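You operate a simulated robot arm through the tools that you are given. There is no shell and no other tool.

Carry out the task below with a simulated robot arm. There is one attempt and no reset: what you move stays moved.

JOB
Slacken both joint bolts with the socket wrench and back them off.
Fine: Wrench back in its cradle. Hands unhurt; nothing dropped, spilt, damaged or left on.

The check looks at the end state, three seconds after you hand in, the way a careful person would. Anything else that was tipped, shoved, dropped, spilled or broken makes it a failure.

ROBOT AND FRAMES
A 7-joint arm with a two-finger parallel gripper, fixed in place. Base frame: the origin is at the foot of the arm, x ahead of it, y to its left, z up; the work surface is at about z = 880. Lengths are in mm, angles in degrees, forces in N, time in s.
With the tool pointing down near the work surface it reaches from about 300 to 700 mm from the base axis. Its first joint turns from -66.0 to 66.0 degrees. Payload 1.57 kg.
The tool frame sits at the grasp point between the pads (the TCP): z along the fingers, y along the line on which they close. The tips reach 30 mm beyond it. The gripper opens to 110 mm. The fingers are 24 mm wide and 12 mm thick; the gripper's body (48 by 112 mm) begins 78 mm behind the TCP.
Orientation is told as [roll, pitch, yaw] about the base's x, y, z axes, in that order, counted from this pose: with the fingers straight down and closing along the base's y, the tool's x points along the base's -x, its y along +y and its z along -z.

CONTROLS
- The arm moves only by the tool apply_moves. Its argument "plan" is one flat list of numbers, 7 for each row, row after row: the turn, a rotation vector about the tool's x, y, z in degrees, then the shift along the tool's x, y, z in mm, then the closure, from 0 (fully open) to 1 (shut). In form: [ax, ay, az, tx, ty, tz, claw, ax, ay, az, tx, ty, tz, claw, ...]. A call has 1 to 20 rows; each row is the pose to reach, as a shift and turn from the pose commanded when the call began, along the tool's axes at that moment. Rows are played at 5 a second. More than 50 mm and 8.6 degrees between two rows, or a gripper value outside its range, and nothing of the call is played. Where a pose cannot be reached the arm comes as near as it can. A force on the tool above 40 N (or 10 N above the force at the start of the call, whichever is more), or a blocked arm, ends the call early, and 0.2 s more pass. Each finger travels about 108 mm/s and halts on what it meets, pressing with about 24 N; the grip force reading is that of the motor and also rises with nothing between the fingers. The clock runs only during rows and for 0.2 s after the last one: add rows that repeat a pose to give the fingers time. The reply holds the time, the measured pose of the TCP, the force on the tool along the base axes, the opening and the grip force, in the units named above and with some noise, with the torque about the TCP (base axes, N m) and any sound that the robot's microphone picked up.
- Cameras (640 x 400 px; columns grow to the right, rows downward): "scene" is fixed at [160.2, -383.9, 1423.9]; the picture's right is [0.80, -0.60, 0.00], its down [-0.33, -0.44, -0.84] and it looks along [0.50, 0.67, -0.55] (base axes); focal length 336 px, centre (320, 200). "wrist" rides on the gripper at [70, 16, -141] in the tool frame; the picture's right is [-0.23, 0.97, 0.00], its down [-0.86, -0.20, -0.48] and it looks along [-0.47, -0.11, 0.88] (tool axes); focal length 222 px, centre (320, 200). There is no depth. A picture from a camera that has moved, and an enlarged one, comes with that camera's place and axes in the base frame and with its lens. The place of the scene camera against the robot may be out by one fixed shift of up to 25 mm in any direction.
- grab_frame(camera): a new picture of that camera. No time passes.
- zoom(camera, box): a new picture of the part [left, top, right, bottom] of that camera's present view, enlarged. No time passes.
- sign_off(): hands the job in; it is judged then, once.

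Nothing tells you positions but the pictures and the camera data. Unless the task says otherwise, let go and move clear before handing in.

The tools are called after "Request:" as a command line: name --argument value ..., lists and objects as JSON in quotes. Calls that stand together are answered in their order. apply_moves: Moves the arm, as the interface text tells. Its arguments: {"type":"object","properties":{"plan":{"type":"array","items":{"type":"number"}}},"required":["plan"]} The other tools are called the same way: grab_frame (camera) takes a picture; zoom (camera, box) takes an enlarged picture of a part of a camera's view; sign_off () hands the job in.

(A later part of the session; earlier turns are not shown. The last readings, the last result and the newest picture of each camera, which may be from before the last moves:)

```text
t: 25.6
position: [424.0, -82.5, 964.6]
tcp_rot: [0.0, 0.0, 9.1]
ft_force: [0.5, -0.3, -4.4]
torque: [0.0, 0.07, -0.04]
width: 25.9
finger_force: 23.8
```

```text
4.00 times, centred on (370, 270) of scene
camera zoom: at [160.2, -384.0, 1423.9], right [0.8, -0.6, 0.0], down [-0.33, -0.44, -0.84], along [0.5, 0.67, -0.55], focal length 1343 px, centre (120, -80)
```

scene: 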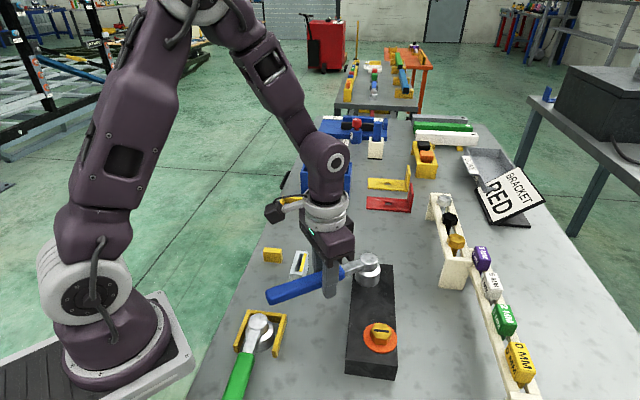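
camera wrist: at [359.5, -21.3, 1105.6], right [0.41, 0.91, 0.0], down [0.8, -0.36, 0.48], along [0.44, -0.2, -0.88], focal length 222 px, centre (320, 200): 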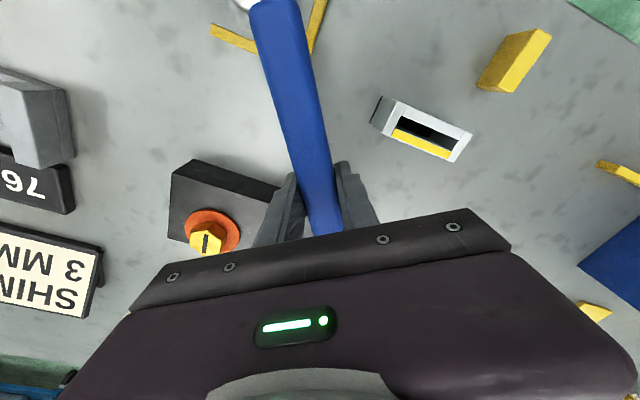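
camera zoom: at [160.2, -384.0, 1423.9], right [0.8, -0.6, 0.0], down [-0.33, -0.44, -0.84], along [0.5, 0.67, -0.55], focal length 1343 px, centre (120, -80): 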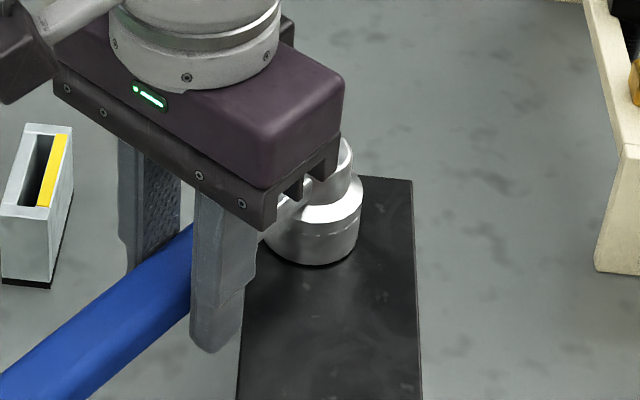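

Request:
apply_moves --plan '[0, 0, -4, -0.35, -6.35, 0, 1, 0, 0, -8, -1.14, -12.64, 0, 1, 0, 0, -12, -2.36, -18.88, 0, 1, 0, 0, -16, -4.02, -25.01, 0, 1, 0, 0, -20, -6.1, -31.01, 0, 1, 0, 0, -20, -6.1, -31.01, 0, 1]'

Request:
apply_moves --plan '[0, 0, 0, 0, 0, -10, 1, 0, 0, 0, 0, 0, -20, 1, 0, 0, 0, 0, 0, -35, 1, 0, 0, 0, 0, 0, -50, 1, 0, 0, 0, 0, 0, -50, 1]'

Request:
zoom --camera "scene" --box '[310, 220, 430, 320]'

Request:
grab_frame --camera "wrist"

```text
t: 27.0
position: [434.5, -113.2, 966.0]
tcp_rot: [0.1, 0.0, 29.0]
ft_force: [-5.3, -1.9, -1.5]
torque: [0.01, 0.04, 0.0]
width: 26.0
finger_force: 24.6
```

```text
t: 28.2
position: [435.4, -111.5, 1015.5]
tcp_rot: [0.0, 0.0, 29.0]
ft_force: [-0.9, -0.2, -4.0]
torque: [-0.03, 0.05, -0.01]
width: 25.9
finger_force: 24.5
```

```text
4.00 times, centred on (370, 270) of scene
camera zoom: at [160.2, -384.0, 1423.9], right [0.8, -0.6, 0.0], down [-0.33, -0.44, -0.84], along [0.5, 0.67, -0.55], focal length 1343 px, centre (120, -80)
```

zoom: 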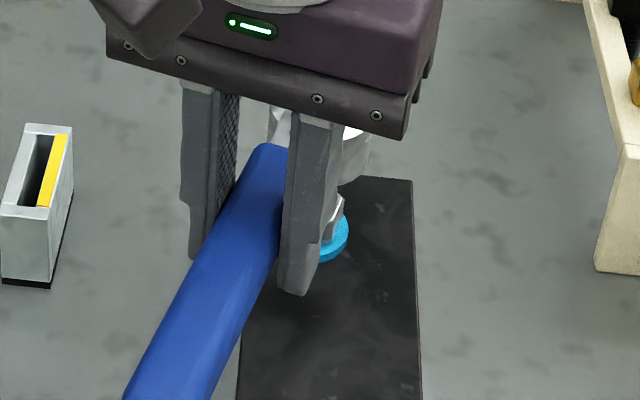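

```text
taken
camera wrist: at [367.6, -131.4, 1157.0], right [-0.27, 0.96, 0.0], down [0.84, 0.24, 0.48], along [0.46, 0.13, -0.88], focal length 222 px, centre (320, 200)
```

wrist: 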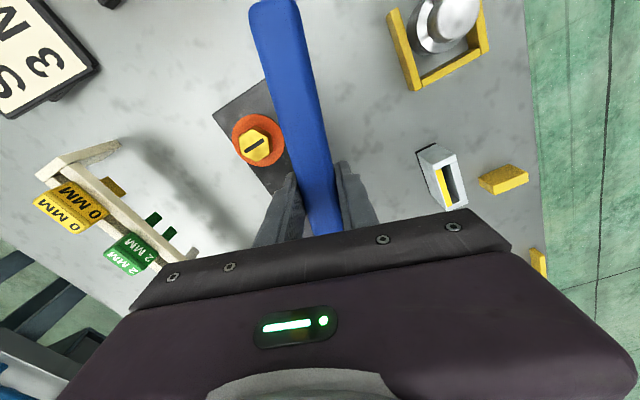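

Request:
zoom --camera "wrist" --box '[200, 70, 340, 190]'

Request:
apply_moves --plan '[0, 0, 5, 20, 10, -20, 1, 0, 0, 10, 40, 20, -40, 1, 0, 0, 15, 60, 30, -45, 1, 0, 0, 20, 80, 40, -45, 1, 0, 0, 20, 80, 40, -45, 1]'

Request:
grab_frame --camera "wrist"

Request:
grab_frame --camera "scene"

```text
3.33 times, centred on (270, 130) of wrist
camera zoom: at [367.6, -131.4, 1157.0], right [-0.27, 0.96, 0.0], down [0.84, 0.24, 0.48], along [0.46, 0.13, -0.88], focal length 740 px, centre (487, 433)
```

zoom: 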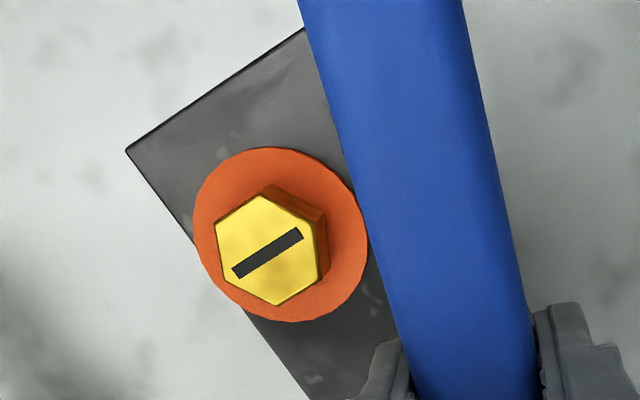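

```text
t: 29.4
position: [346.7, -115.3, 1059.9]
tcp_rot: [0.1, 0.0, 9.0]
ft_force: [-0.2, 0.4, -4.1]
torque: [-0.03, 0.08, 0.02]
width: 26.0
finger_force: 24.4
```

```text
taken
camera wrist: at [275.0, -109.9, 1202.1], right [0.07, 1.0, 0.0], down [0.88, -0.06, 0.48], along [0.48, -0.04, -0.88], focal length 222 px, centre (320, 200)
```

wrist: 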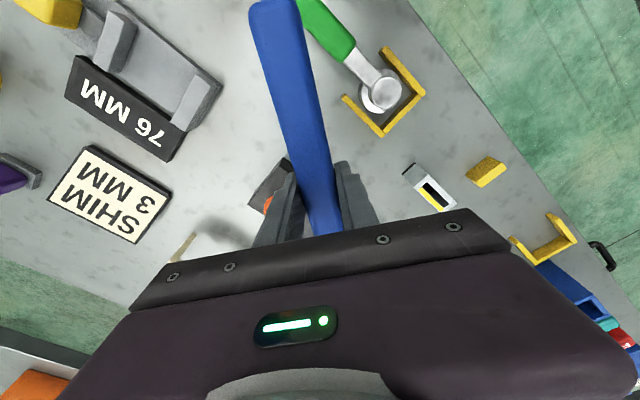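

```text
taken
```

scene: 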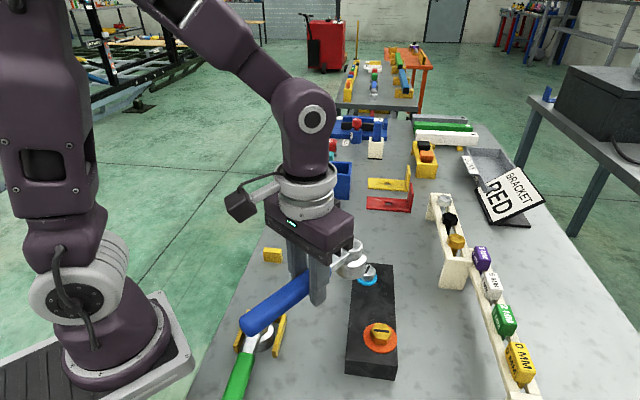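

Request:
zoom --camera "scene" --box '[335, 240, 415, 370]'

Request:
zoom --camera "scene" --box '[350, 255, 386, 291]'

```text
3.08 times, centred on (375, 305) of scene
camera zoom: at [160.2, -384.0, 1423.9], right [0.8, -0.6, 0.0], down [-0.33, -0.44, -0.84], along [0.5, 0.67, -0.55], focal length 1033 px, centre (151, -123)
```

zoom: 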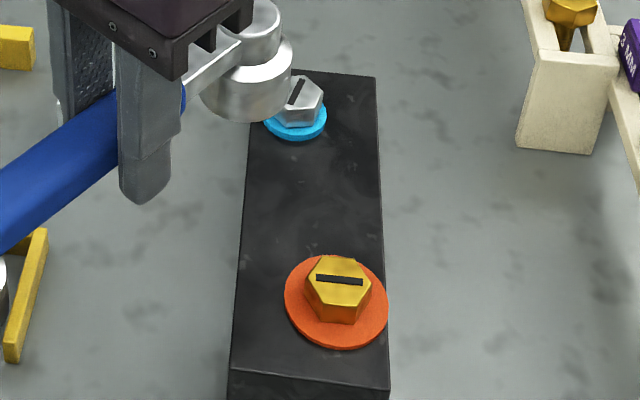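

```text
11.11 times, centred on (368, 273) of scene
camera zoom: at [160.2, -384.0, 1423.9], right [0.8, -0.6, 0.0], down [-0.33, -0.44, -0.84], along [0.5, 0.67, -0.55], focal length 3729 px, centre (-213, -611)
```

zoom: 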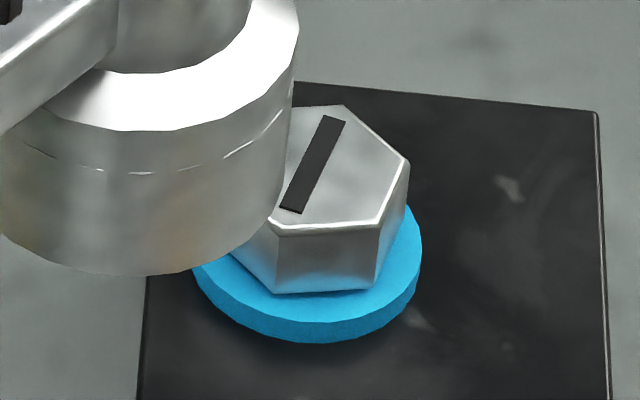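

The silver bolt's washer has gone from a wide orange ring to a small blue one, and its slot has turned about 72°, so it is slack. I'll back it off further with a second stroke, re-engaging with the handle at 89°, where the hex lines up again.

Request:
apply_moves --plan '[0, 0, 8.33, -15.6, 9.3, 0, 1, 0, 0, 16.67, -31.2, 18.6, 0, 1, 0, 0, 25, -46.8, 27.8, 0, 1, 0, 0, 33.33, -62.4, 37.1, 0, 1, 0, 0, 41.67, -78, 46.4, 0, 1, 0, 0, 50, -93.6, 55.7, 0, 1, 0, 0, 58.33, -109.3, 65, 0, 1, 0, 0, 66.67, -124.9, 74.3, 0, 1, 0, 0, 75, -140.5, 83.5, 0, 1, 0, 0, 83.33, -156.1, 92.8, 0, 1, 0, 0, 91.67, -171.7, 102.1, 20, 1, 0, 0, 100, -187.3, 111.4, 40, 1, 0, 0, 100, -187.3, 111.4, 40, 1, 0, 0, 100, -187.3, 111.4, 40, 1]'

Request:
apply_moves --plan '[0, 0, 0, 0, 0, 0, 1]'

Request:
zoom --camera "scene" --box '[310, 190, 430, 310]'

Request:
zoom --camera "scene" --box '[352, 225, 392, 285]'

Request:
grab_frame --camera "wrist"

```text
t: 32.4
position: [512.9, 23.4, 1019.4]
tcp_rot: [0.0, 0.0, -91.1]
ft_force: [0.2, 0.1, -3.8]
torque: [0.09, 0.03, 0.02]
width: 25.7
finger_force: 23.8
```

```text
t: 32.8
position: [515.3, 22.5, 1019.5]
tcp_rot: [0.1, 0.0, -91.0]
ft_force: [0.9, -1.1, -4.3]
torque: [0.02, 0.02, -0.02]
width: 26.0
finger_force: 23.8
```

```text
3.33 times, centred on (370, 250) of scene
camera zoom: at [160.3, -383.9, 1423.9], right [0.8, -0.6, 0.0], down [-0.33, -0.44, -0.84], along [0.5, 0.67, -0.55], focal length 1119 px, centre (153, 33)
```

zoom: 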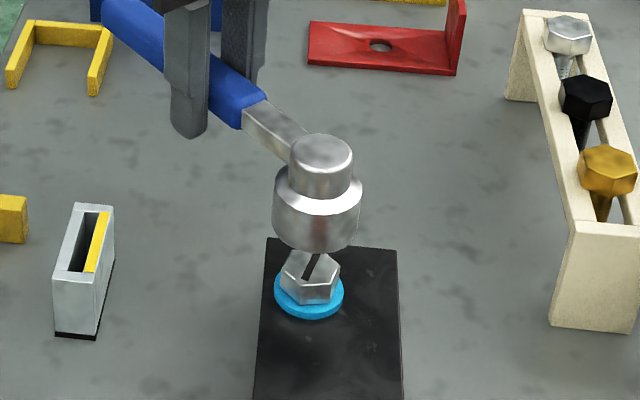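

```text
6.67 times, centred on (372, 255) of scene
camera zoom: at [160.3, -383.9, 1423.9], right [0.8, -0.6, 0.0], down [-0.33, -0.44, -0.84], along [0.5, 0.67, -0.55], focal length 2238 px, centre (-27, -167)
```

zoom: 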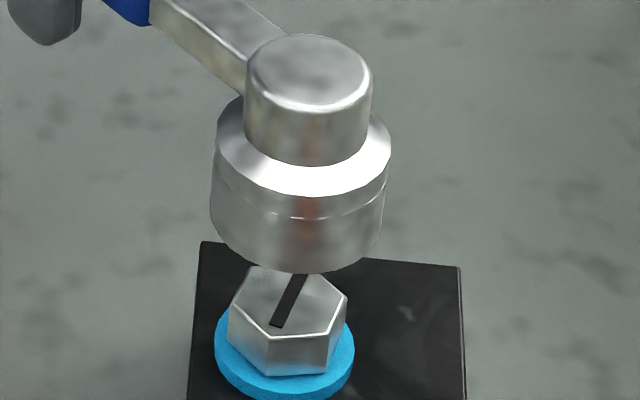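

```text
taken
camera wrist: at [532.2, 93.5, 1161.6], right [0.97, -0.24, 0.0], down [-0.21, -0.85, 0.48], along [-0.12, -0.46, -0.88], focal length 222 px, centre (320, 200)
```

wrist: 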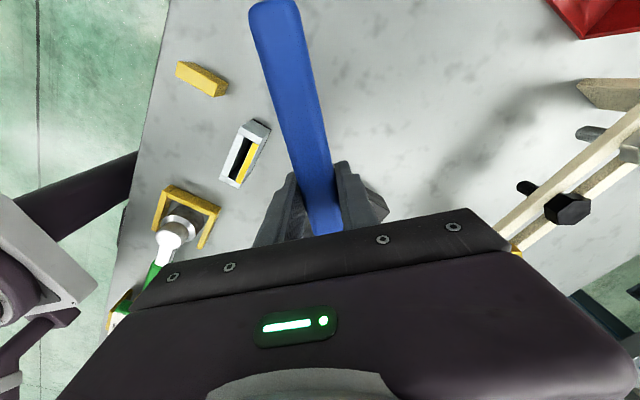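

Request:
apply_moves --plan '[0, 0, 0, 0, 0, 10, 1, 0, 0, 0, 0, 0, 20, 1, 0, 0, 0, 0, 0, 30, 1, 0, 0, 0, 0, 0, 34, 1, 0, 0, 0, 0, 0, 37, 1, 0, 0, 0, 0, 0, 40, 1, 0, 0, 0, 0, 0, 42, 1, 0, 0, 0, 0, 0, 44, 1, 0, 0, 0, 0, 0, 44, 1]'

Request:
zoom --camera "scene" --box '[352, 230, 392, 290]'

```text
t: 34.8
position: [514.4, 23.1, 977.4]
tcp_rot: [0.0, -0.1, -91.0]
ft_force: [1.4, 1.0, -2.3]
torque: [-0.02, -0.08, 0.16]
width: 25.7
finger_force: 24.1
```

```text
6.67 times, centred on (372, 260) of scene
camera zoom: at [160.3, -383.9, 1423.9], right [0.8, -0.6, 0.0], down [-0.33, -0.44, -0.84], along [0.5, 0.67, -0.55], focal length 2238 px, centre (-27, -200)
```

zoom: 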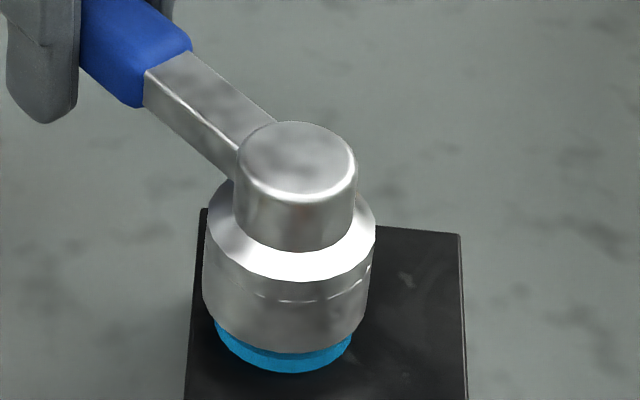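

Request:
apply_moves --plan '[0, 0, 0, 0, 0, 1, 1, 0, 0, 0, 0, 0, 2, 1, 0, 0, 0, 0, 0, 3, 1, 0, 0, 0, 0, 0, 3, 1]'

```text
t: 35.8
position: [513.9, 22.8, 973.6]
tcp_rot: [0.0, -0.1, -91.1]
ft_force: [1.7, 1.4, -2.2]
torque: [-0.04, -0.12, 0.19]
width: 25.9
finger_force: 23.3
```

Request:
apply_moves --plan '[0, 0, 0, 0, 0, 2, 1, 0, 0, 0, 0, 0, 4, 1, 0, 0, 0, 0, 0, 6, 1, 0, 0, 0, 0, 0, 6, 1]'

Request:
zoom --camera "scene" --box '[352, 230, 392, 290]'

```text
t: 36.8
position: [514.4, 22.6, 967.7]
tcp_rot: [0.0, 0.0, -90.9]
ft_force: [2.0, 2.3, -2.6]
torque: [-0.06, -0.06, 0.19]
width: 26.0
finger_force: 24.4
```

```text
6.67 times, centred on (372, 260) of scene
camera zoom: at [160.3, -383.9, 1423.9], right [0.8, -0.6, 0.0], down [-0.33, -0.44, -0.84], along [0.5, 0.67, -0.55], focal length 2238 px, centre (-27, -200)
```

zoom: 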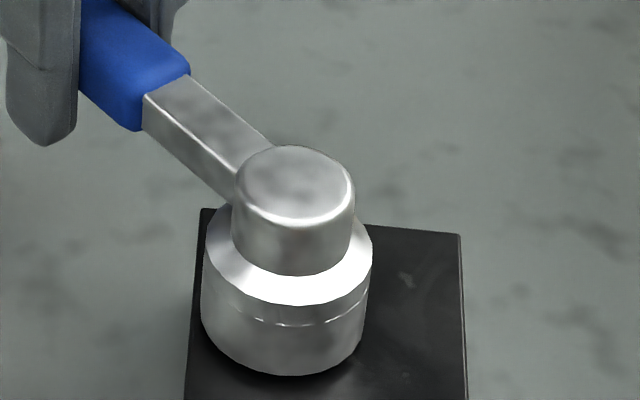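

Request:
apply_moves --plan '[0, 0, -5, -0.5, -7.92, 0, 1, 0, 0, -10, -1.69, -15.77, 0, 1, 0, 0, -15, -3.57, -23.49, 0, 1, 0, 0, -20, -6.1, -31.01, 0, 1, 0, 0, -25, -9.29, -38.29, 0, 1, 0, 0, -30, -13.09, -45.26, -0.3, 1, 0, 0, -35, -17.49, -51.87, -0.3, 1, 0, 0, -40, -22.45, -58.07, -0.5, 1, 0, 0, -45, -27.92, -63.82, -0.5, 1, 0, 0, -50, -33.89, -69.07, -0.5, 1, 0, 0, -55, -40.27, -73.77, -0.6, 1, 0, 0, -60, -47.06, -77.91, -0.7, 1, 0, 0, -60, -47.06, -77.91, -0.7, 1]'

Request:
zoom --camera "scene" --box '[310, 220, 430, 320]'

```text
t: 39.6
position: [434.8, -23.1, 967.1]
tcp_rot: [-0.1, 0.0, -30.9]
ft_force: [1.8, 4.7, -5.0]
torque: [0.16, 0.11, 0.32]
width: 25.9
finger_force: 24.0
```

```text
4.00 times, centred on (370, 270) of scene
camera zoom: at [160.3, -383.9, 1423.9], right [0.8, -0.6, 0.0], down [-0.33, -0.44, -0.84], along [0.5, 0.67, -0.55], focal length 1343 px, centre (120, -80)
```

zoom: 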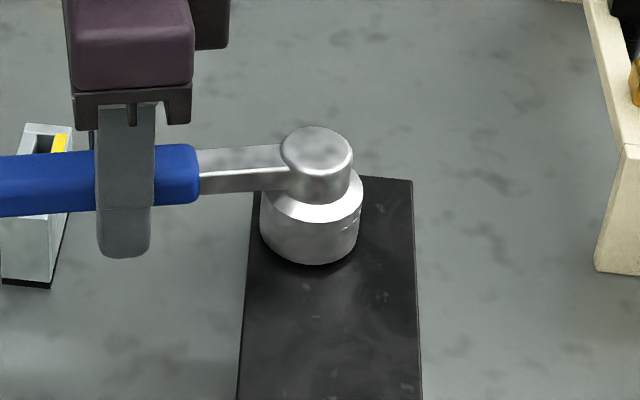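

Request:
apply_moves --plan '[0, 0, -5, -0.5, -7.92, 0, 1, 0, 0, -10, -1.69, -15.77, 0, 1, 0, 0, -15, -3.57, -23.49, 0, 1, 0, 0, -20, -6.1, -31.01, 0, 1, 0, 0, -25, -9.29, -38.29, 0, 1, 0, 0, -30, -13.09, -45.26, -0.3, 1, 0, 0, -35, -17.49, -51.87, -0.3, 1, 0, 0, -40, -22.45, -58.07, -0.5, 1, 0, 0, -45, -27.92, -63.82, -0.5, 1, 0, 0, -50, -33.89, -69.07, -0.5, 1, 0, 0, -55, -40.27, -73.77, -0.6, 1, 0, 0, -55, -40.27, -73.77, -0.6, 1]'

Request:
apply_moves --plan '[0, 0, 0, 0, 0, -10, 1, 0, 0, 0, 0, 0, -20, 1, 0, 0, 0, 0, 0, -35, 1, 0, 0, 0, 0, 0, -55, 1, 0, 0, 0, 40, -15, -75, 1, 0, 0, 0, 80, -30, -95, 1, 0, 0, 0, 80, -30, -95, 1]'

Request:
grab_frame --camera "wrist"

Request:
zoom --camera "scene" --box '[335, 240, 415, 370]'

```text
t: 42.2
position: [431.3, -106.8, 968.9]
tcp_rot: [0.0, -0.1, 24.1]
ft_force: [-8.1, -2.7, 10.6]
torque: [0.37, -0.64, 0.01]
width: 25.9
finger_force: 23.9
```

```text
t: 43.8
position: [370.8, -166.7, 1064.2]
tcp_rot: [0.0, 0.0, 24.1]
ft_force: [-0.4, 0.1, -4.8]
torque: [-0.01, 0.09, 0.0]
width: 26.2
finger_force: 24.5
```

```text
taken
camera wrist: at [301.6, -179.5, 1206.0], right [-0.19, 0.98, 0.0], down [0.86, 0.17, 0.48], along [0.47, 0.09, -0.88], focal length 222 px, centre (320, 200)
```

wrist: 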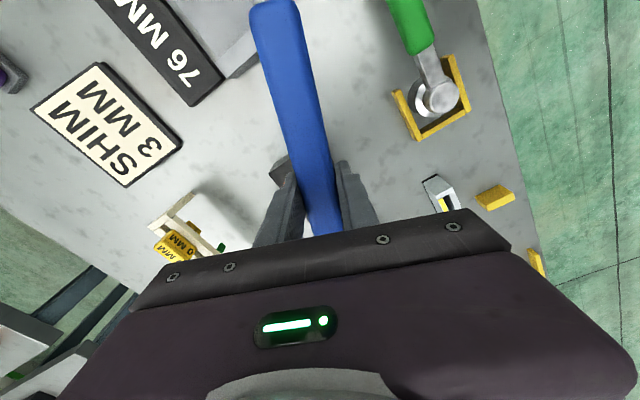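

```text
3.08 times, centred on (375, 305) of scene
camera zoom: at [160.2, -384.0, 1423.9], right [0.8, -0.6, 0.0], down [-0.33, -0.44, -0.84], along [0.5, 0.67, -0.55], focal length 1033 px, centre (151, -123)
```

zoom: 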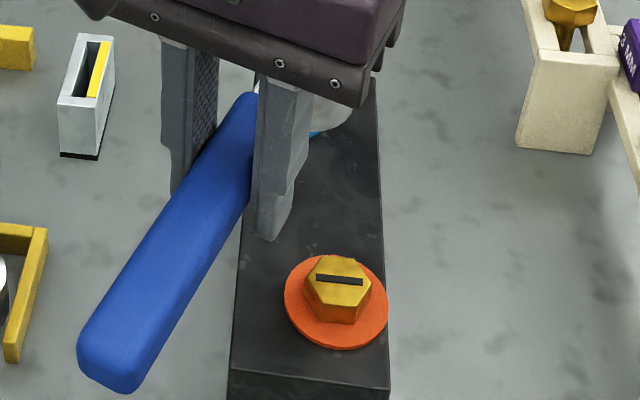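

The second stroke took the silver bolt to about 187° in total, and it rose a little. I'll move to where both bolts are visible to confirm that and to locate the gold bolt precisely.

Request:
apply_moves --plan '[0, 0, 4, -26.2, -2.3, 0, 1, 0, 0, 8, -52.3, -4.7, 0, 1, 0, 0, 12, -78.5, -7, 0, 1, 0, 0, 16, -104.6, -9.3, 0, 1, 0, 0, 20, -130.8, -11.7, 0, 1, 0, 0, 24, -156.9, -14, 0, 1, 0, 0, 24, -156.9, -14, 0, 1, 0, 0, 24, -156.9, -14, 0, 1]'

Request:
grab_frame --camera "wrist"

Request:
zoom --camera "wrist" --box '[180, 10, 400, 170]'

Request:
zoom --camera "scene" --box '[335, 220, 455, 370]'

```text
t: 45.6
position: [520.2, -115.4, 1063.7]
tcp_rot: [0.0, 0.0, 0.1]
ft_force: [-0.5, -0.6, -4.2]
torque: [0.0, 0.07, 0.01]
width: 25.9
finger_force: 24.0
```

```text
taken
camera wrist: at [451.1, -98.4, 1204.8], right [0.23, 0.97, 0.0], down [0.86, -0.2, 0.48], along [0.47, -0.11, -0.88], focal length 222 px, centre (320, 200)
```

wrist: 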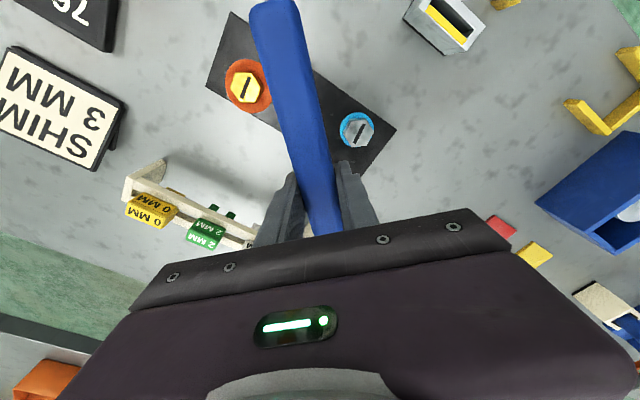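

```text
2.50 times, centred on (290, 90) of wrist
camera zoom: at [451.1, -98.4, 1204.8], right [0.23, 0.97, 0.0], down [0.86, -0.2, 0.48], along [0.47, -0.11, -0.88], focal length 555 px, centre (395, 475)
```

zoom: 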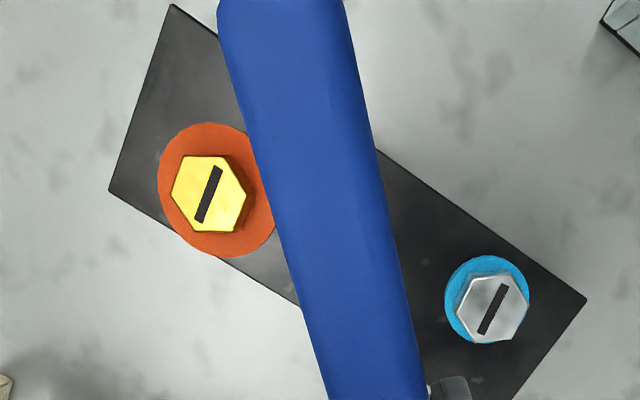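

```text
2.67 times, centred on (395, 295) of scene
camera zoom: at [160.3, -384.0, 1423.9], right [0.8, -0.6, 0.0], down [-0.33, -0.44, -0.84], along [0.5, 0.67, -0.55], focal length 895 px, centre (120, -53)
```

zoom: 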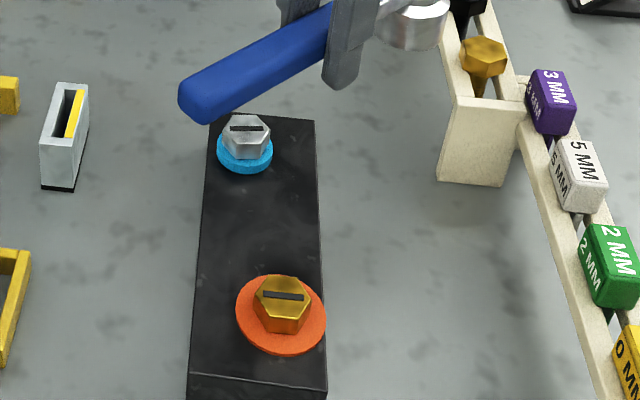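

Confirmed: the silver bolt has turned about 187° and has risen. The gold bolt is at about (439,−179.4), with its hex at the same angle as the silver one started, so I'll hover over it with the handle at 137°.

Request:
apply_moves --plan '[0, 0, 5.4, 18.6, -0.4, 0, 1, 0, 0, 10.8, 37.2, -0.8, 0, 1, 0, 0, 16.1, 55.8, -1.2, 0, 1, 0, 0, 21.5, 74.5, -1.6, 0, 1, 0, 0, 26.9, 93.1, -2, 0, 1, 0, 0, 32.3, 111.7, -2.4, 0, 1, 0, 0, 37.6, 130.3, -2.8, 20, 1, 0, 0, 43, 148.9, -3.2, 42, 1, 0, 0, 43, 148.9, -3.2, 42, 1, 0, 0, 43, 148.9, -3.2, 42, 1]'

Request:
apply_moves --plan '[0, 0, 0, 0, 0, 0, 1]'

Request:
grab_frame --camera "wrist"

Request:
zoom --camera "scene" --box '[230, 260, 430, 400]'

Request:
zoom --camera "scene" --box '[355, 280, 405, 350]'

Request:
zoom --camera "wrist" --box '[0, 120, 240, 290]'

```text
t: 47.8
position: [369.4, -119.8, 1021.9]
tcp_rot: [0.1, 0.0, -43.0]
ft_force: [0.7, 0.0, -4.3]
torque: [0.08, 0.06, -0.02]
width: 25.8
finger_force: 24.0
```

```text
t: 48.2
position: [370.4, -120.4, 1022.3]
tcp_rot: [0.0, 0.0, -43.0]
ft_force: [-0.4, 0.4, -3.9]
torque: [0.07, 0.05, 0.03]
width: 25.8
finger_force: 23.8
```

```text
taken
camera wrist: at [331.4, -58.5, 1163.7], right [0.83, 0.56, 0.0], down [0.49, -0.73, 0.48], along [0.27, -0.4, -0.88], focal length 222 px, centre (320, 200)
```

wrist: 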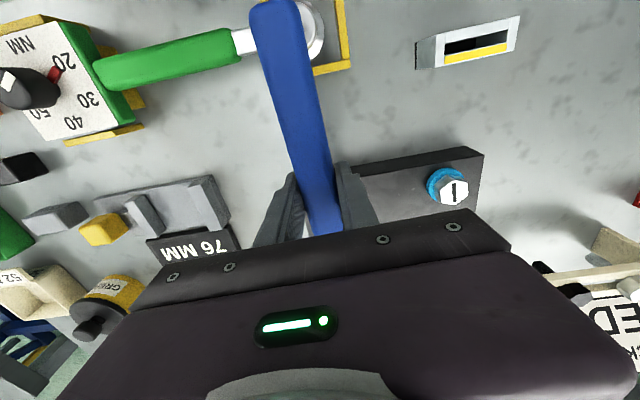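

```text
2.86 times, centred on (330, 330) of scene
camera zoom: at [160.2, -384.0, 1423.9], right [0.8, -0.6, 0.0], down [-0.33, -0.44, -0.84], along [0.5, 0.67, -0.55], focal length 959 px, centre (291, -171)
```

zoom: 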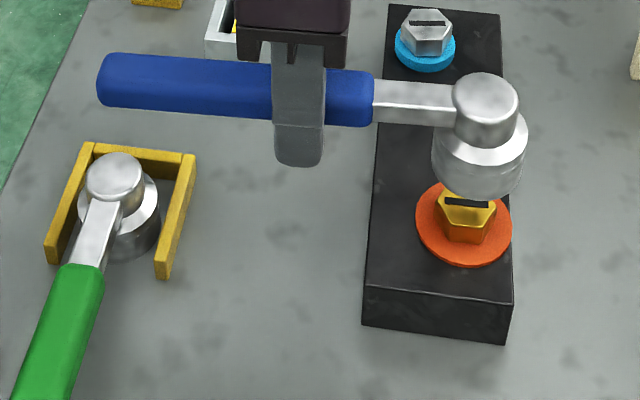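

```text
5.71 times, centred on (380, 315) of scene
camera zoom: at [160.2, -384.0, 1423.9], right [0.8, -0.6, 0.0], down [-0.33, -0.44, -0.84], along [0.5, 0.67, -0.55], focal length 1918 px, centre (-23, -457)
```

zoom: 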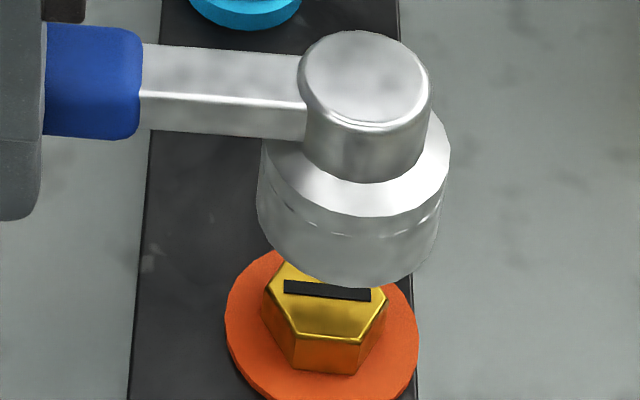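

```text
2.35 times, centred on (120, 205) of wrist
camera zoom: at [331.4, -58.5, 1163.7], right [0.83, 0.56, 0.0], down [0.49, -0.73, 0.48], along [0.27, -0.4, -0.88], focal length 523 px, centre (791, 188)
```

zoom: 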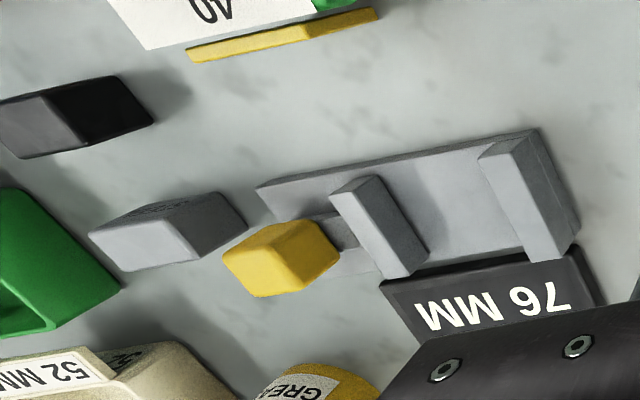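

Request:
zoom --camera "scene" --box '[364, 280, 404, 345]'

```text
6.15 times, centred on (384, 312) of scene
camera zoom: at [160.2, -384.0, 1423.9], right [0.8, -0.6, 0.0], down [-0.33, -0.44, -0.84], along [0.5, 0.67, -0.55], focal length 2066 px, centre (-74, -492)
```

zoom: 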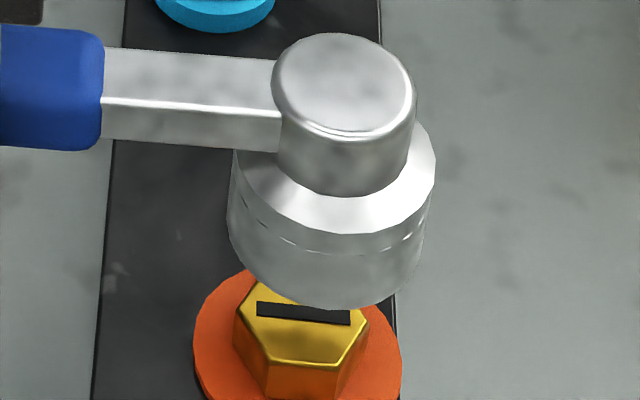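

Request:
apply_moves --plan '[0, 0, 0, 0.6, 1.1, 10, 1, 0, 0, 0, 0.6, 1.1, 20, 1, 0, 0, 0, 0.6, 1.1, 30, 1, 0, 0, 0, 0.6, 1.1, 36, 1, 0, 0, 0, 0.6, 1.1, 38, 1, 0, 0, 0, 0.6, 1.1, 40, 1, 0, 0, 0, 0.6, 1.1, 42, 1, 0, 0, 0, 0.6, 1.1, 44, 1, 0, 0, 0, 0.6, 1.1, 46, 1, 0, 0, 0, 0.6, 1.1, 46, 1]'

Request:
zoom --camera "scene" --box '[364, 290, 404, 355]'

Request:
zoom --camera "scene" --box '[230, 260, 430, 400]'

```text
t: 50.4
position: [371.6, -118.0, 976.2]
tcp_rot: [0.0, 0.0, -43.0]
ft_force: [1.3, 5.9, -1.7]
torque: [0.18, -0.18, 0.47]
width: 25.9
finger_force: 23.5
```

```text
6.15 times, centred on (384, 322) of scene
camera zoom: at [160.3, -383.8, 1424.0], right [0.8, -0.6, 0.0], down [-0.33, -0.44, -0.84], along [0.5, 0.67, -0.55], focal length 2066 px, centre (-74, -554)
```

zoom: 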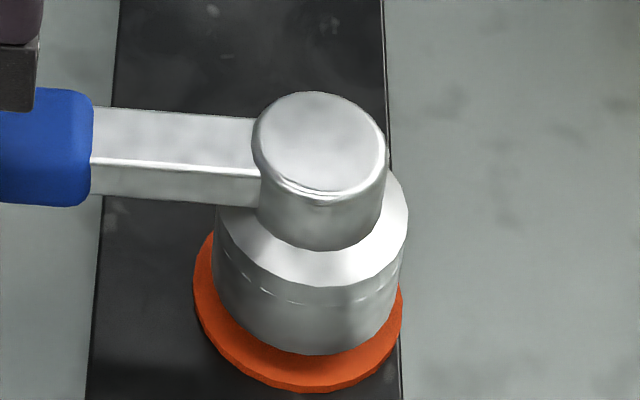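

```text
2.86 times, centred on (330, 330) of scene
camera zoom: at [160.3, -383.8, 1424.0], right [0.8, -0.6, 0.0], down [-0.33, -0.44, -0.84], along [0.5, 0.67, -0.55], focal length 959 px, centre (291, -171)
```

zoom: 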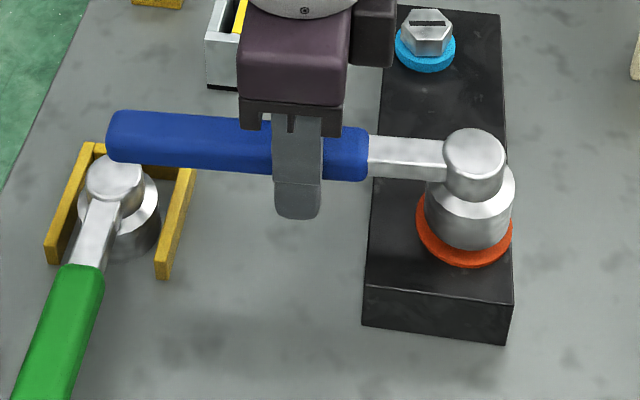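

Request:
apply_moves --plan '[0, 0, 0, 0.4, 0.75, 0, 1, 0, 0, 0, 0.4, 0.75, 2, 1, 0, 0, 0, 0.4, 0.75, 4, 1, 0, 0, 0, 0.4, 0.75, 6, 1, 0, 0, 0, 0.4, 0.75, 6, 1]'

Request:
zoom --camera "scene" --box '[230, 290, 310, 340]'

```text
t: 51.6
position: [372.5, -116.1, 969.5]
tcp_rot: [0.0, 0.0, -43.0]
ft_force: [-0.6, 0.0, -4.9]
torque: [0.07, 0.03, 0.04]
width: 25.9
finger_force: 24.5
```

```text
8.00 times, centred on (270, 315) of scene
camera zoom: at [160.2, -384.0, 1423.9], right [0.8, -0.6, 0.0], down [-0.33, -0.44, -0.84], along [0.5, 0.67, -0.55], focal length 2685 px, centre (720, -720)
```

zoom: 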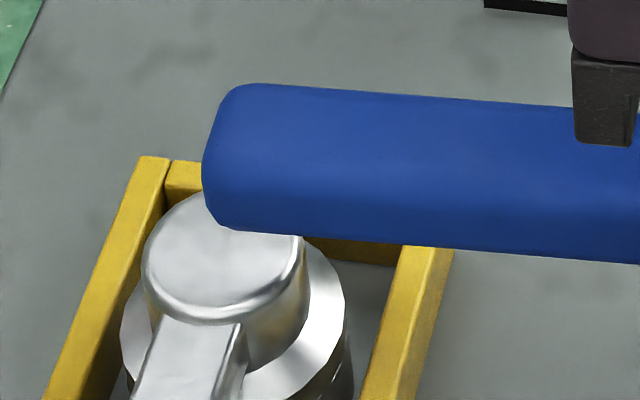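

Forces are back to zero, so the socket is well centred and deep on the hex, with the handle passing above the green wrench. I'll start the gold bolt's stroke gently.

Request:
apply_moves --plan '[0, 0, 0, 0, 0, 1.5, 1, 0, 0, -2, -0.12, -3.18, 1.5, 1, 0, 0, -4, -0.35, -6.35, 1.5, 1, 0, 0, -6, -0.69, -9.5, 1.5, 1, 0, 0, -8, -1.14, -12.64, 1.5, 1, 0, 0, -10, -1.69, -15.77, 1.5, 1, 0, 0, -12, -2.36, -18.88, 1.5, 1, 0, 0, -12, -2.36, -18.88, 1.5, 1]'

Request:
zoom --camera "scene" --box '[230, 260, 430, 400]'

```text
t: 53.4
position: [360.8, -132.4, 969.3]
tcp_rot: [0.0, 0.0, -31.0]
ft_force: [0.4, 1.4, -2.3]
torque: [0.05, -0.06, -0.4]
width: 25.7
finger_force: 24.0
```

```text
2.86 times, centred on (330, 330) of scene
camera zoom: at [160.2, -383.9, 1423.9], right [0.8, -0.6, 0.0], down [-0.33, -0.44, -0.84], along [0.5, 0.67, -0.55], focal length 959 px, centre (291, -171)
```

zoom: 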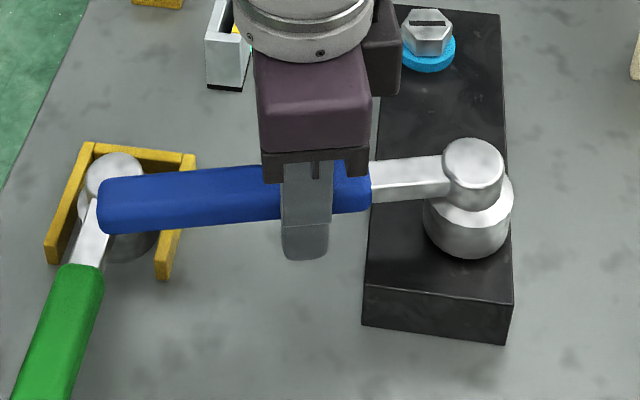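

Request:
apply_moves --plan '[0, 0, -4, -0.35, -6.35, 0, 1, 0, 0, -8, -1.14, -12.64, 0, 1, 0, 0, -12, -2.36, -18.88, -0.3, 1, 0, 0, -16, -4.02, -25.01, -0.5, 1, 0, 0, -20, -6.1, -31.01, -0.5, 1, 0, 0, -24, -8.6, -36.85, -0.5, 1, 0, 0, -28, -11.5, -42.51, -0.5, 1, 0, 0, -32, -14.78, -47.95, -0.7, 1, 0, 0, -36, -18.44, -53.15, -0.8, 1, 0, 0, -40, -22.45, -58.07, -1, 1, 0, 0, -40, -22.45, -58.07, -1, 1]'

Request:
zoom --camera "scene" --box '[230, 260, 430, 400]'

Request:
grab_frame --camera "wrist"

```text
t: 55.8
position: [350.4, -194.2, 969.5]
tcp_rot: [0.0, 0.0, 9.1]
ft_force: [0.1, 0.0, -3.5]
torque: [0.0, 0.05, -0.03]
width: 26.1
finger_force: 24.2
```

```text
2.86 times, centred on (330, 330) of scene
camera zoom: at [160.2, -384.0, 1423.9], right [0.8, -0.6, 0.0], down [-0.33, -0.44, -0.84], along [0.5, 0.67, -0.55], focal length 959 px, centre (291, -171)
```

zoom: 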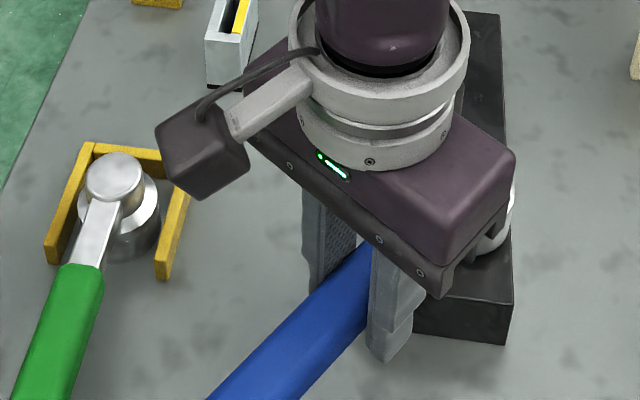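

```text
taken
camera wrist: at [278.5, -188.3, 1111.3], right [0.07, 1.0, 0.0], down [0.88, -0.06, 0.48], along [0.48, -0.03, -0.88], focal length 222 px, centre (320, 200)
```

wrist: 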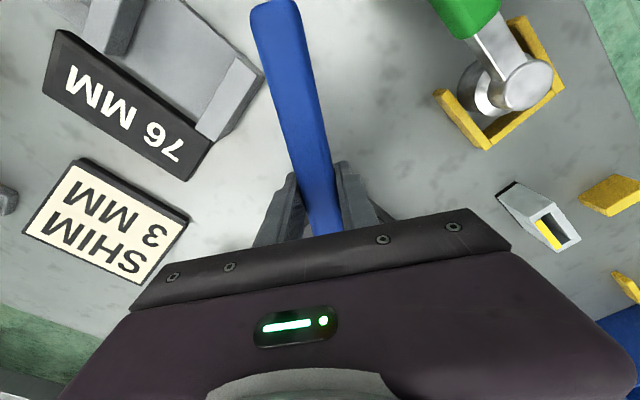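

The gold bolt has broken loose too, with its torque near zero after 52°. I'll lift off, check its washer and swing back for another stroke.

Request:
apply_moves --plan '[0, 0, 0, 0, 0, -10, 1, 0, 0, 0, 0, 0, -20, 1, 0, 0, 0, 0, 0, -35, 1, 0, 0, 0, 0, 0, -52, 1, 0, 0, 7.5, -5.5, 9.9, -52, 1, 0, 0, 15, -10.9, 19.9, -52, 1, 0, 0, 22.4, -16.4, 29.8, -52, 1, 0, 0, 29.9, -21.8, 39.8, -52, 1, 0, 0, 37.4, -27.3, 49.7, -52, 1, 0, 0, 44.9, -32.8, 59.7, -52, 1, 0, 0, 52.3, -38.2, 69.6, -52, 1, 0, 0, 59.8, -43.67, 79.54, -52, 1, 0, 0, 59.8, -43.67, 79.54, -52, 1, 0, 0, 59.8, -43.67, 79.54, -52, 1]'

Request:
apply_moves --plan '[0, 0, 0, 0, 0, 0, 1]'

Request:
zoom --camera "scene" --box '[364, 280, 404, 345]'

Request:
zoom --camera "scene" --box '[230, 260, 430, 400]'

```text
t: 58.8
position: [379.4, -108.6, 1021.7]
tcp_rot: [-0.1, 0.0, -50.8]
ft_force: [0.2, -0.8, -4.6]
torque: [0.08, 0.02, -0.02]
width: 25.8
finger_force: 23.9
```

```text
t: 59.2
position: [380.1, -108.2, 1022.0]
tcp_rot: [0.0, 0.0, -50.8]
ft_force: [0.7, 1.3, -3.7]
torque: [0.03, 0.03, 0.01]
width: 25.9
finger_force: 23.6
```

```text
6.15 times, centred on (384, 312) of scene
camera zoom: at [160.2, -384.0, 1423.9], right [0.8, -0.6, 0.0], down [-0.33, -0.44, -0.84], along [0.5, 0.67, -0.55], focal length 2066 px, centre (-74, -492)
```

zoom: 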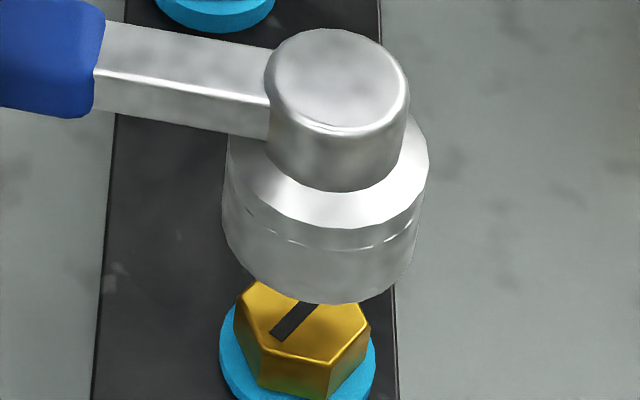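

```text
2.86 times, centred on (330, 330) of scene
camera zoom: at [160.2, -384.0, 1423.9], right [0.8, -0.6, 0.0], down [-0.33, -0.44, -0.84], along [0.5, 0.67, -0.55], focal length 959 px, centre (291, -171)
```

zoom: 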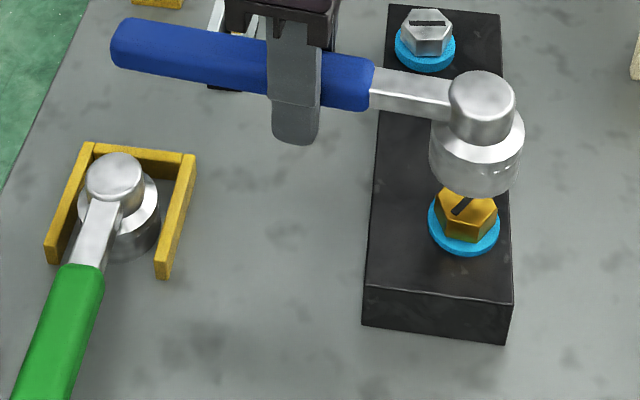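

Request:
apply_moves --plan '[0, 0, 0, -0.4, 0.2, 10, 1, 0, 0, 0, -0.4, 0.2, 20, 1, 0, 0, 0, -0.4, 0.2, 30, 1, 0, 0, 0, -0.4, 0.2, 36, 1, 0, 0, 0, -0.4, 0.2, 38, 1, 0, 0, 0, -0.4, 0.2, 40, 1, 0, 0, 0, -0.4, 0.2, 42, 1, 0, 0, 0, -0.4, 0.2, 44, 1, 0, 0, 0, -0.4, 0.2, 46, 1, 0, 0, 0, -0.4, 0.2, 46, 1]'

Request:
zoom --camera "scene" --box '[364, 290, 404, 355]'

```text
t: 61.4
position: [380.3, -107.9, 976.2]
tcp_rot: [0.0, 0.1, -50.8]
ft_force: [0.1, 2.5, -1.5]
torque: [0.14, -0.1, 0.21]
width: 25.5
finger_force: 23.8
```

```text
6.15 times, centred on (384, 322) of scene
camera zoom: at [160.2, -383.9, 1423.9], right [0.8, -0.6, 0.0], down [-0.33, -0.44, -0.84], along [0.5, 0.67, -0.55], focal length 2066 px, centre (-74, -554)
```

zoom: 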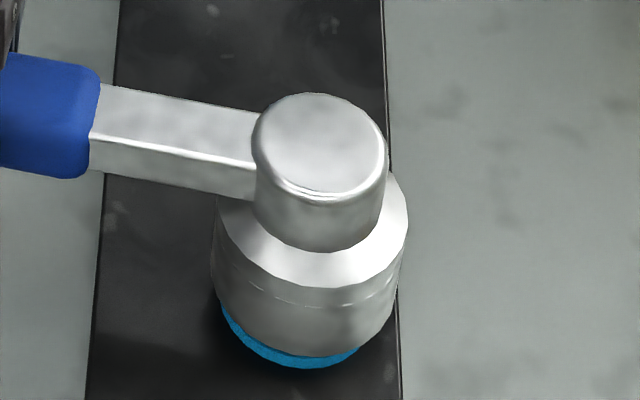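

Request:
apply_moves --plan '[0, 0, 0, 0.3, 0.25, 2, 1, 0, 0, 0, 0.3, 0.25, 4, 1, 0, 0, 0, 0.3, 0.25, 6, 1, 0, 0, 0, 0.3, 0.25, 7.5, 1, 0, 0, 0, 0.3, 0.25, 7.5, 1]'

```text
t: 62.6
position: [380.5, -108.1, 968.4]
tcp_rot: [0.0, 0.0, -50.7]
ft_force: [0.7, 0.7, -3.4]
torque: [0.07, 0.0, 0.02]
width: 26.0
finger_force: 23.3
```

Engaged cleanly. I'll run the second stroke on the gold bolt, 60° counter-clockwise.

Request:
apply_moves --plan '[0, 0, -5, -0.5, -7.92, 0, 1, 0, 0, -10, -1.69, -15.77, 0, 1, 0, 0, -15, -3.57, -23.49, 0, 1, 0, 0, -20, -6.1, -31.01, 0, 1, 0, 0, -25, -9.29, -38.29, -0.2, 1, 0, 0, -30, -13.09, -45.26, -0.3, 1, 0, 0, -35, -17.49, -51.87, -0.4, 1, 0, 0, -40, -22.45, -58.07, -0.5, 1, 0, 0, -45, -27.92, -63.82, -0.6, 1, 0, 0, -50, -33.89, -69.07, -0.7, 1, 0, 0, -55, -40.27, -73.77, -0.8, 1, 0, 0, -60, -47.06, -77.91, -0.9, 1, 0, 0, -60, -47.06, -77.91, -0.9, 1]'

Request:
apply_moves --plan '[0, 0, 0, 0, 0, -10, 1, 0, 0, 0, 0, 0, -20, 1, 0, 0, 0, 0, 0, -35, 1, 0, 0, 0, 0, 0, -52, 1, 0, 0, 7.5, -5.5, 10, -52, 1, 0, 0, 15, -11, 20, -52, 1, 0, 0, 22.5, -16.5, 30, -52, 1, 0, 0, 30, -22, 39.9, -52, 1, 0, 0, 37.5, -27.5, 49.9, -52, 1, 0, 0, 45, -33, 59.8, -52, 1, 0, 0, 52.5, -38.4, 69.8, -52, 1, 0, 0, 60, -43.94, 79.71, -52, 1, 0, 0, 60, -43.94, 79.71, -52, 1, 0, 0, 60, -43.94, 79.71, -52, 1]'

Request:
zoom --camera "scene" --box '[364, 280, 404, 345]'

Request:
zoom --camera "scene" --box '[230, 260, 430, 400]'

```text
t: 65.4
position: [349.9, -194.0, 970.4]
tcp_rot: [0.0, 0.1, 9.2]
ft_force: [-2.5, -0.3, -3.5]
torque: [0.01, 0.11, -0.07]
width: 25.9
finger_force: 24.3
```

```text
t: 68.4
position: [380.4, -108.3, 1022.0]
tcp_rot: [-0.1, 0.0, -50.8]
ft_force: [-0.2, -0.7, -5.0]
torque: [0.02, 0.03, 0.0]
width: 25.8
finger_force: 24.5
```

```text
6.15 times, centred on (384, 312) of scene
camera zoom: at [160.2, -384.0, 1423.9], right [0.8, -0.6, 0.0], down [-0.33, -0.44, -0.84], along [0.5, 0.67, -0.55], focal length 2066 px, centre (-74, -492)
```

zoom: 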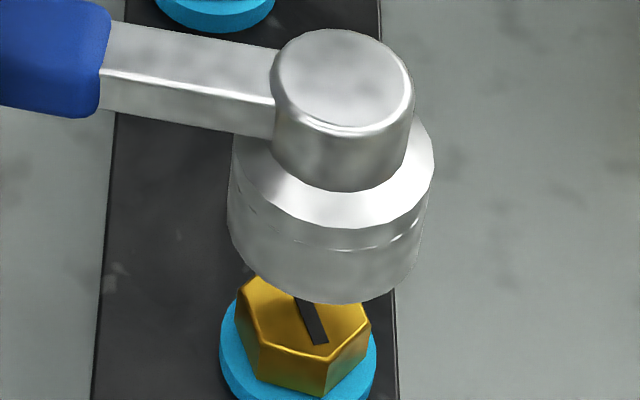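

```text
2.86 times, centred on (330, 330) of scene
camera zoom: at [160.2, -384.0, 1423.9], right [0.8, -0.6, 0.0], down [-0.33, -0.44, -0.84], along [0.5, 0.67, -0.55], focal length 959 px, centre (291, -171)
```

zoom: 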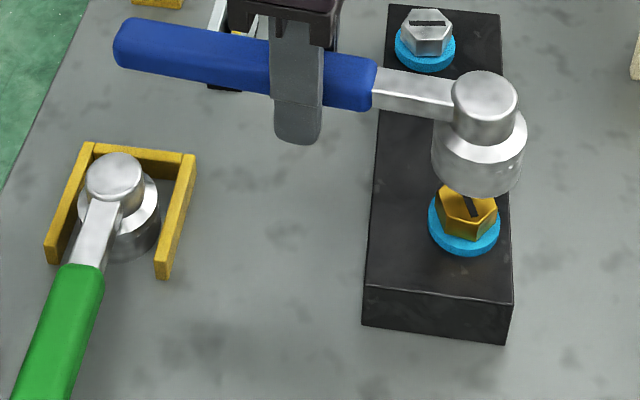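

Request:
apply_moves --plan '[0, 0, 0, 0, 0, 10, 1, 0, 0, 0, 0, 0, 20, 1, 0, 0, 0, 0, 0, 30, 1, 0, 0, 0, 0, 0, 36, 1, 0, 0, 0, 0, 0, 38, 1, 0, 0, 0, 0, 0, 40, 1, 0, 0, 0, 0, 0, 42, 1, 0, 0, 0, 0, 0, 44, 1, 0, 0, 0, 0, 0, 46, 1, 0, 0, 0, 0, 0, 46, 1]'

```text
t: 70.6
position: [380.1, -108.1, 976.0]
tcp_rot: [0.0, 0.0, -50.8]
ft_force: [2.1, 5.0, -0.8]
torque: [0.07, -0.3, 0.45]
width: 25.6
finger_force: 24.0
```

Request:
apply_moves --plan '[0, 0, 0, 0.5, 0.65, 0, 1, 0, 0, 0, 0.5, 0.65, 2, 1, 0, 0, 0, 0.5, 0.65, 4, 1, 0, 0, 0, 0.5, 0.65, 6.5, 1, 0, 0, 0, 0.5, 0.65, 6.5, 1]'

```text
t: 71.8
position: [380.5, -107.2, 968.9]
tcp_rot: [0.0, 0.0, -50.7]
ft_force: [0.0, 0.0, -3.7]
torque: [0.02, 0.03, -0.01]
width: 25.6
finger_force: 23.9
```

Request:
apply_moves --plan '[0, 0, -5, -0.5, -7.92, 0, 1, 0, 0, -10, -1.69, -15.77, 0, 1, 0, 0, -15, -3.57, -23.49, 0, 1, 0, 0, -20, -6.1, -31.01, 0, 1, 0, 0, -25, -9.29, -38.29, -0.2, 1, 0, 0, -30, -13.09, -45.26, -0.3, 1, 0, 0, -35, -17.49, -51.87, -0.4, 1, 0, 0, -40, -22.45, -58.07, -0.5, 1, 0, 0, -45, -27.92, -63.82, -0.6, 1, 0, 0, -50, -33.89, -69.07, -0.7, 1, 0, 0, -55, -40.27, -73.77, -0.8, 1, 0, 0, -60, -47.06, -77.91, -0.9, 1, 0, 0, -63, -51.3, -80.1, -0.9, 1, 0, 0, -63, -51.3, -80.1, -0.9, 1]'

Request:
apply_moves --plan '[0, 0, 0, 0, 0, -10, 1, 0, 0, 0, 0, 0, -20, 1, 0, 0, 0, 0, 0, -35, 1, 0, 0, 0, 0, 0, -60, 1, 0, 0, 0, 0, 0, -90, 1, 0, 0, 0, 0, 0, -90, 1]'

Request:
grab_frame --camera "scene"

Request:
grab_frame --camera "wrist"

```text
t: 74.8
position: [349.9, -196.9, 970.6]
tcp_rot: [0.0, 0.0, 12.2]
ft_force: [-8.3, -0.9, -2.6]
torque: [-0.03, 0.27, 0.01]
width: 25.9
finger_force: 24.4
```

```text
t: 76.2
position: [350.7, -197.1, 1059.6]
tcp_rot: [0.0, -0.1, 12.2]
ft_force: [0.7, -0.5, -3.9]
torque: [0.01, 0.06, -0.01]
width: 25.8
finger_force: 24.3
```

```text
taken
```

scene: 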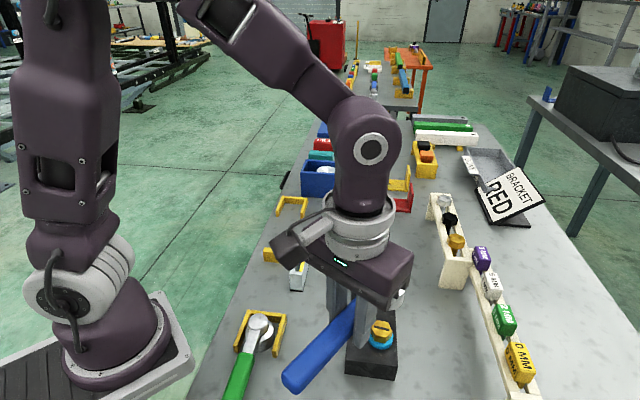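

```text
taken
camera wrist: at [279.8, -195.4, 1200.8], right [0.02, 1.0, 0.0], down [0.88, -0.01, 0.48], along [0.48, -0.01, -0.88], focal length 222 px, centre (320, 200)
```

wrist: 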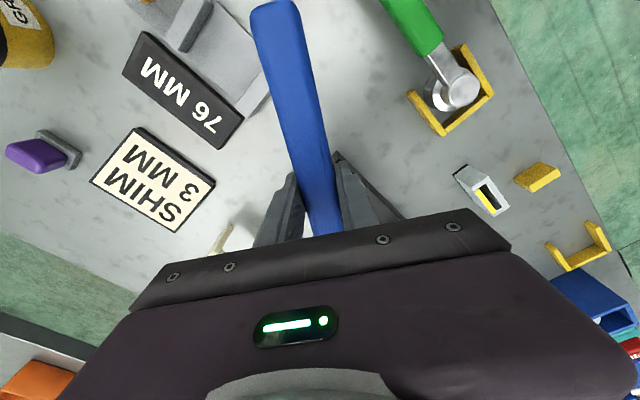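

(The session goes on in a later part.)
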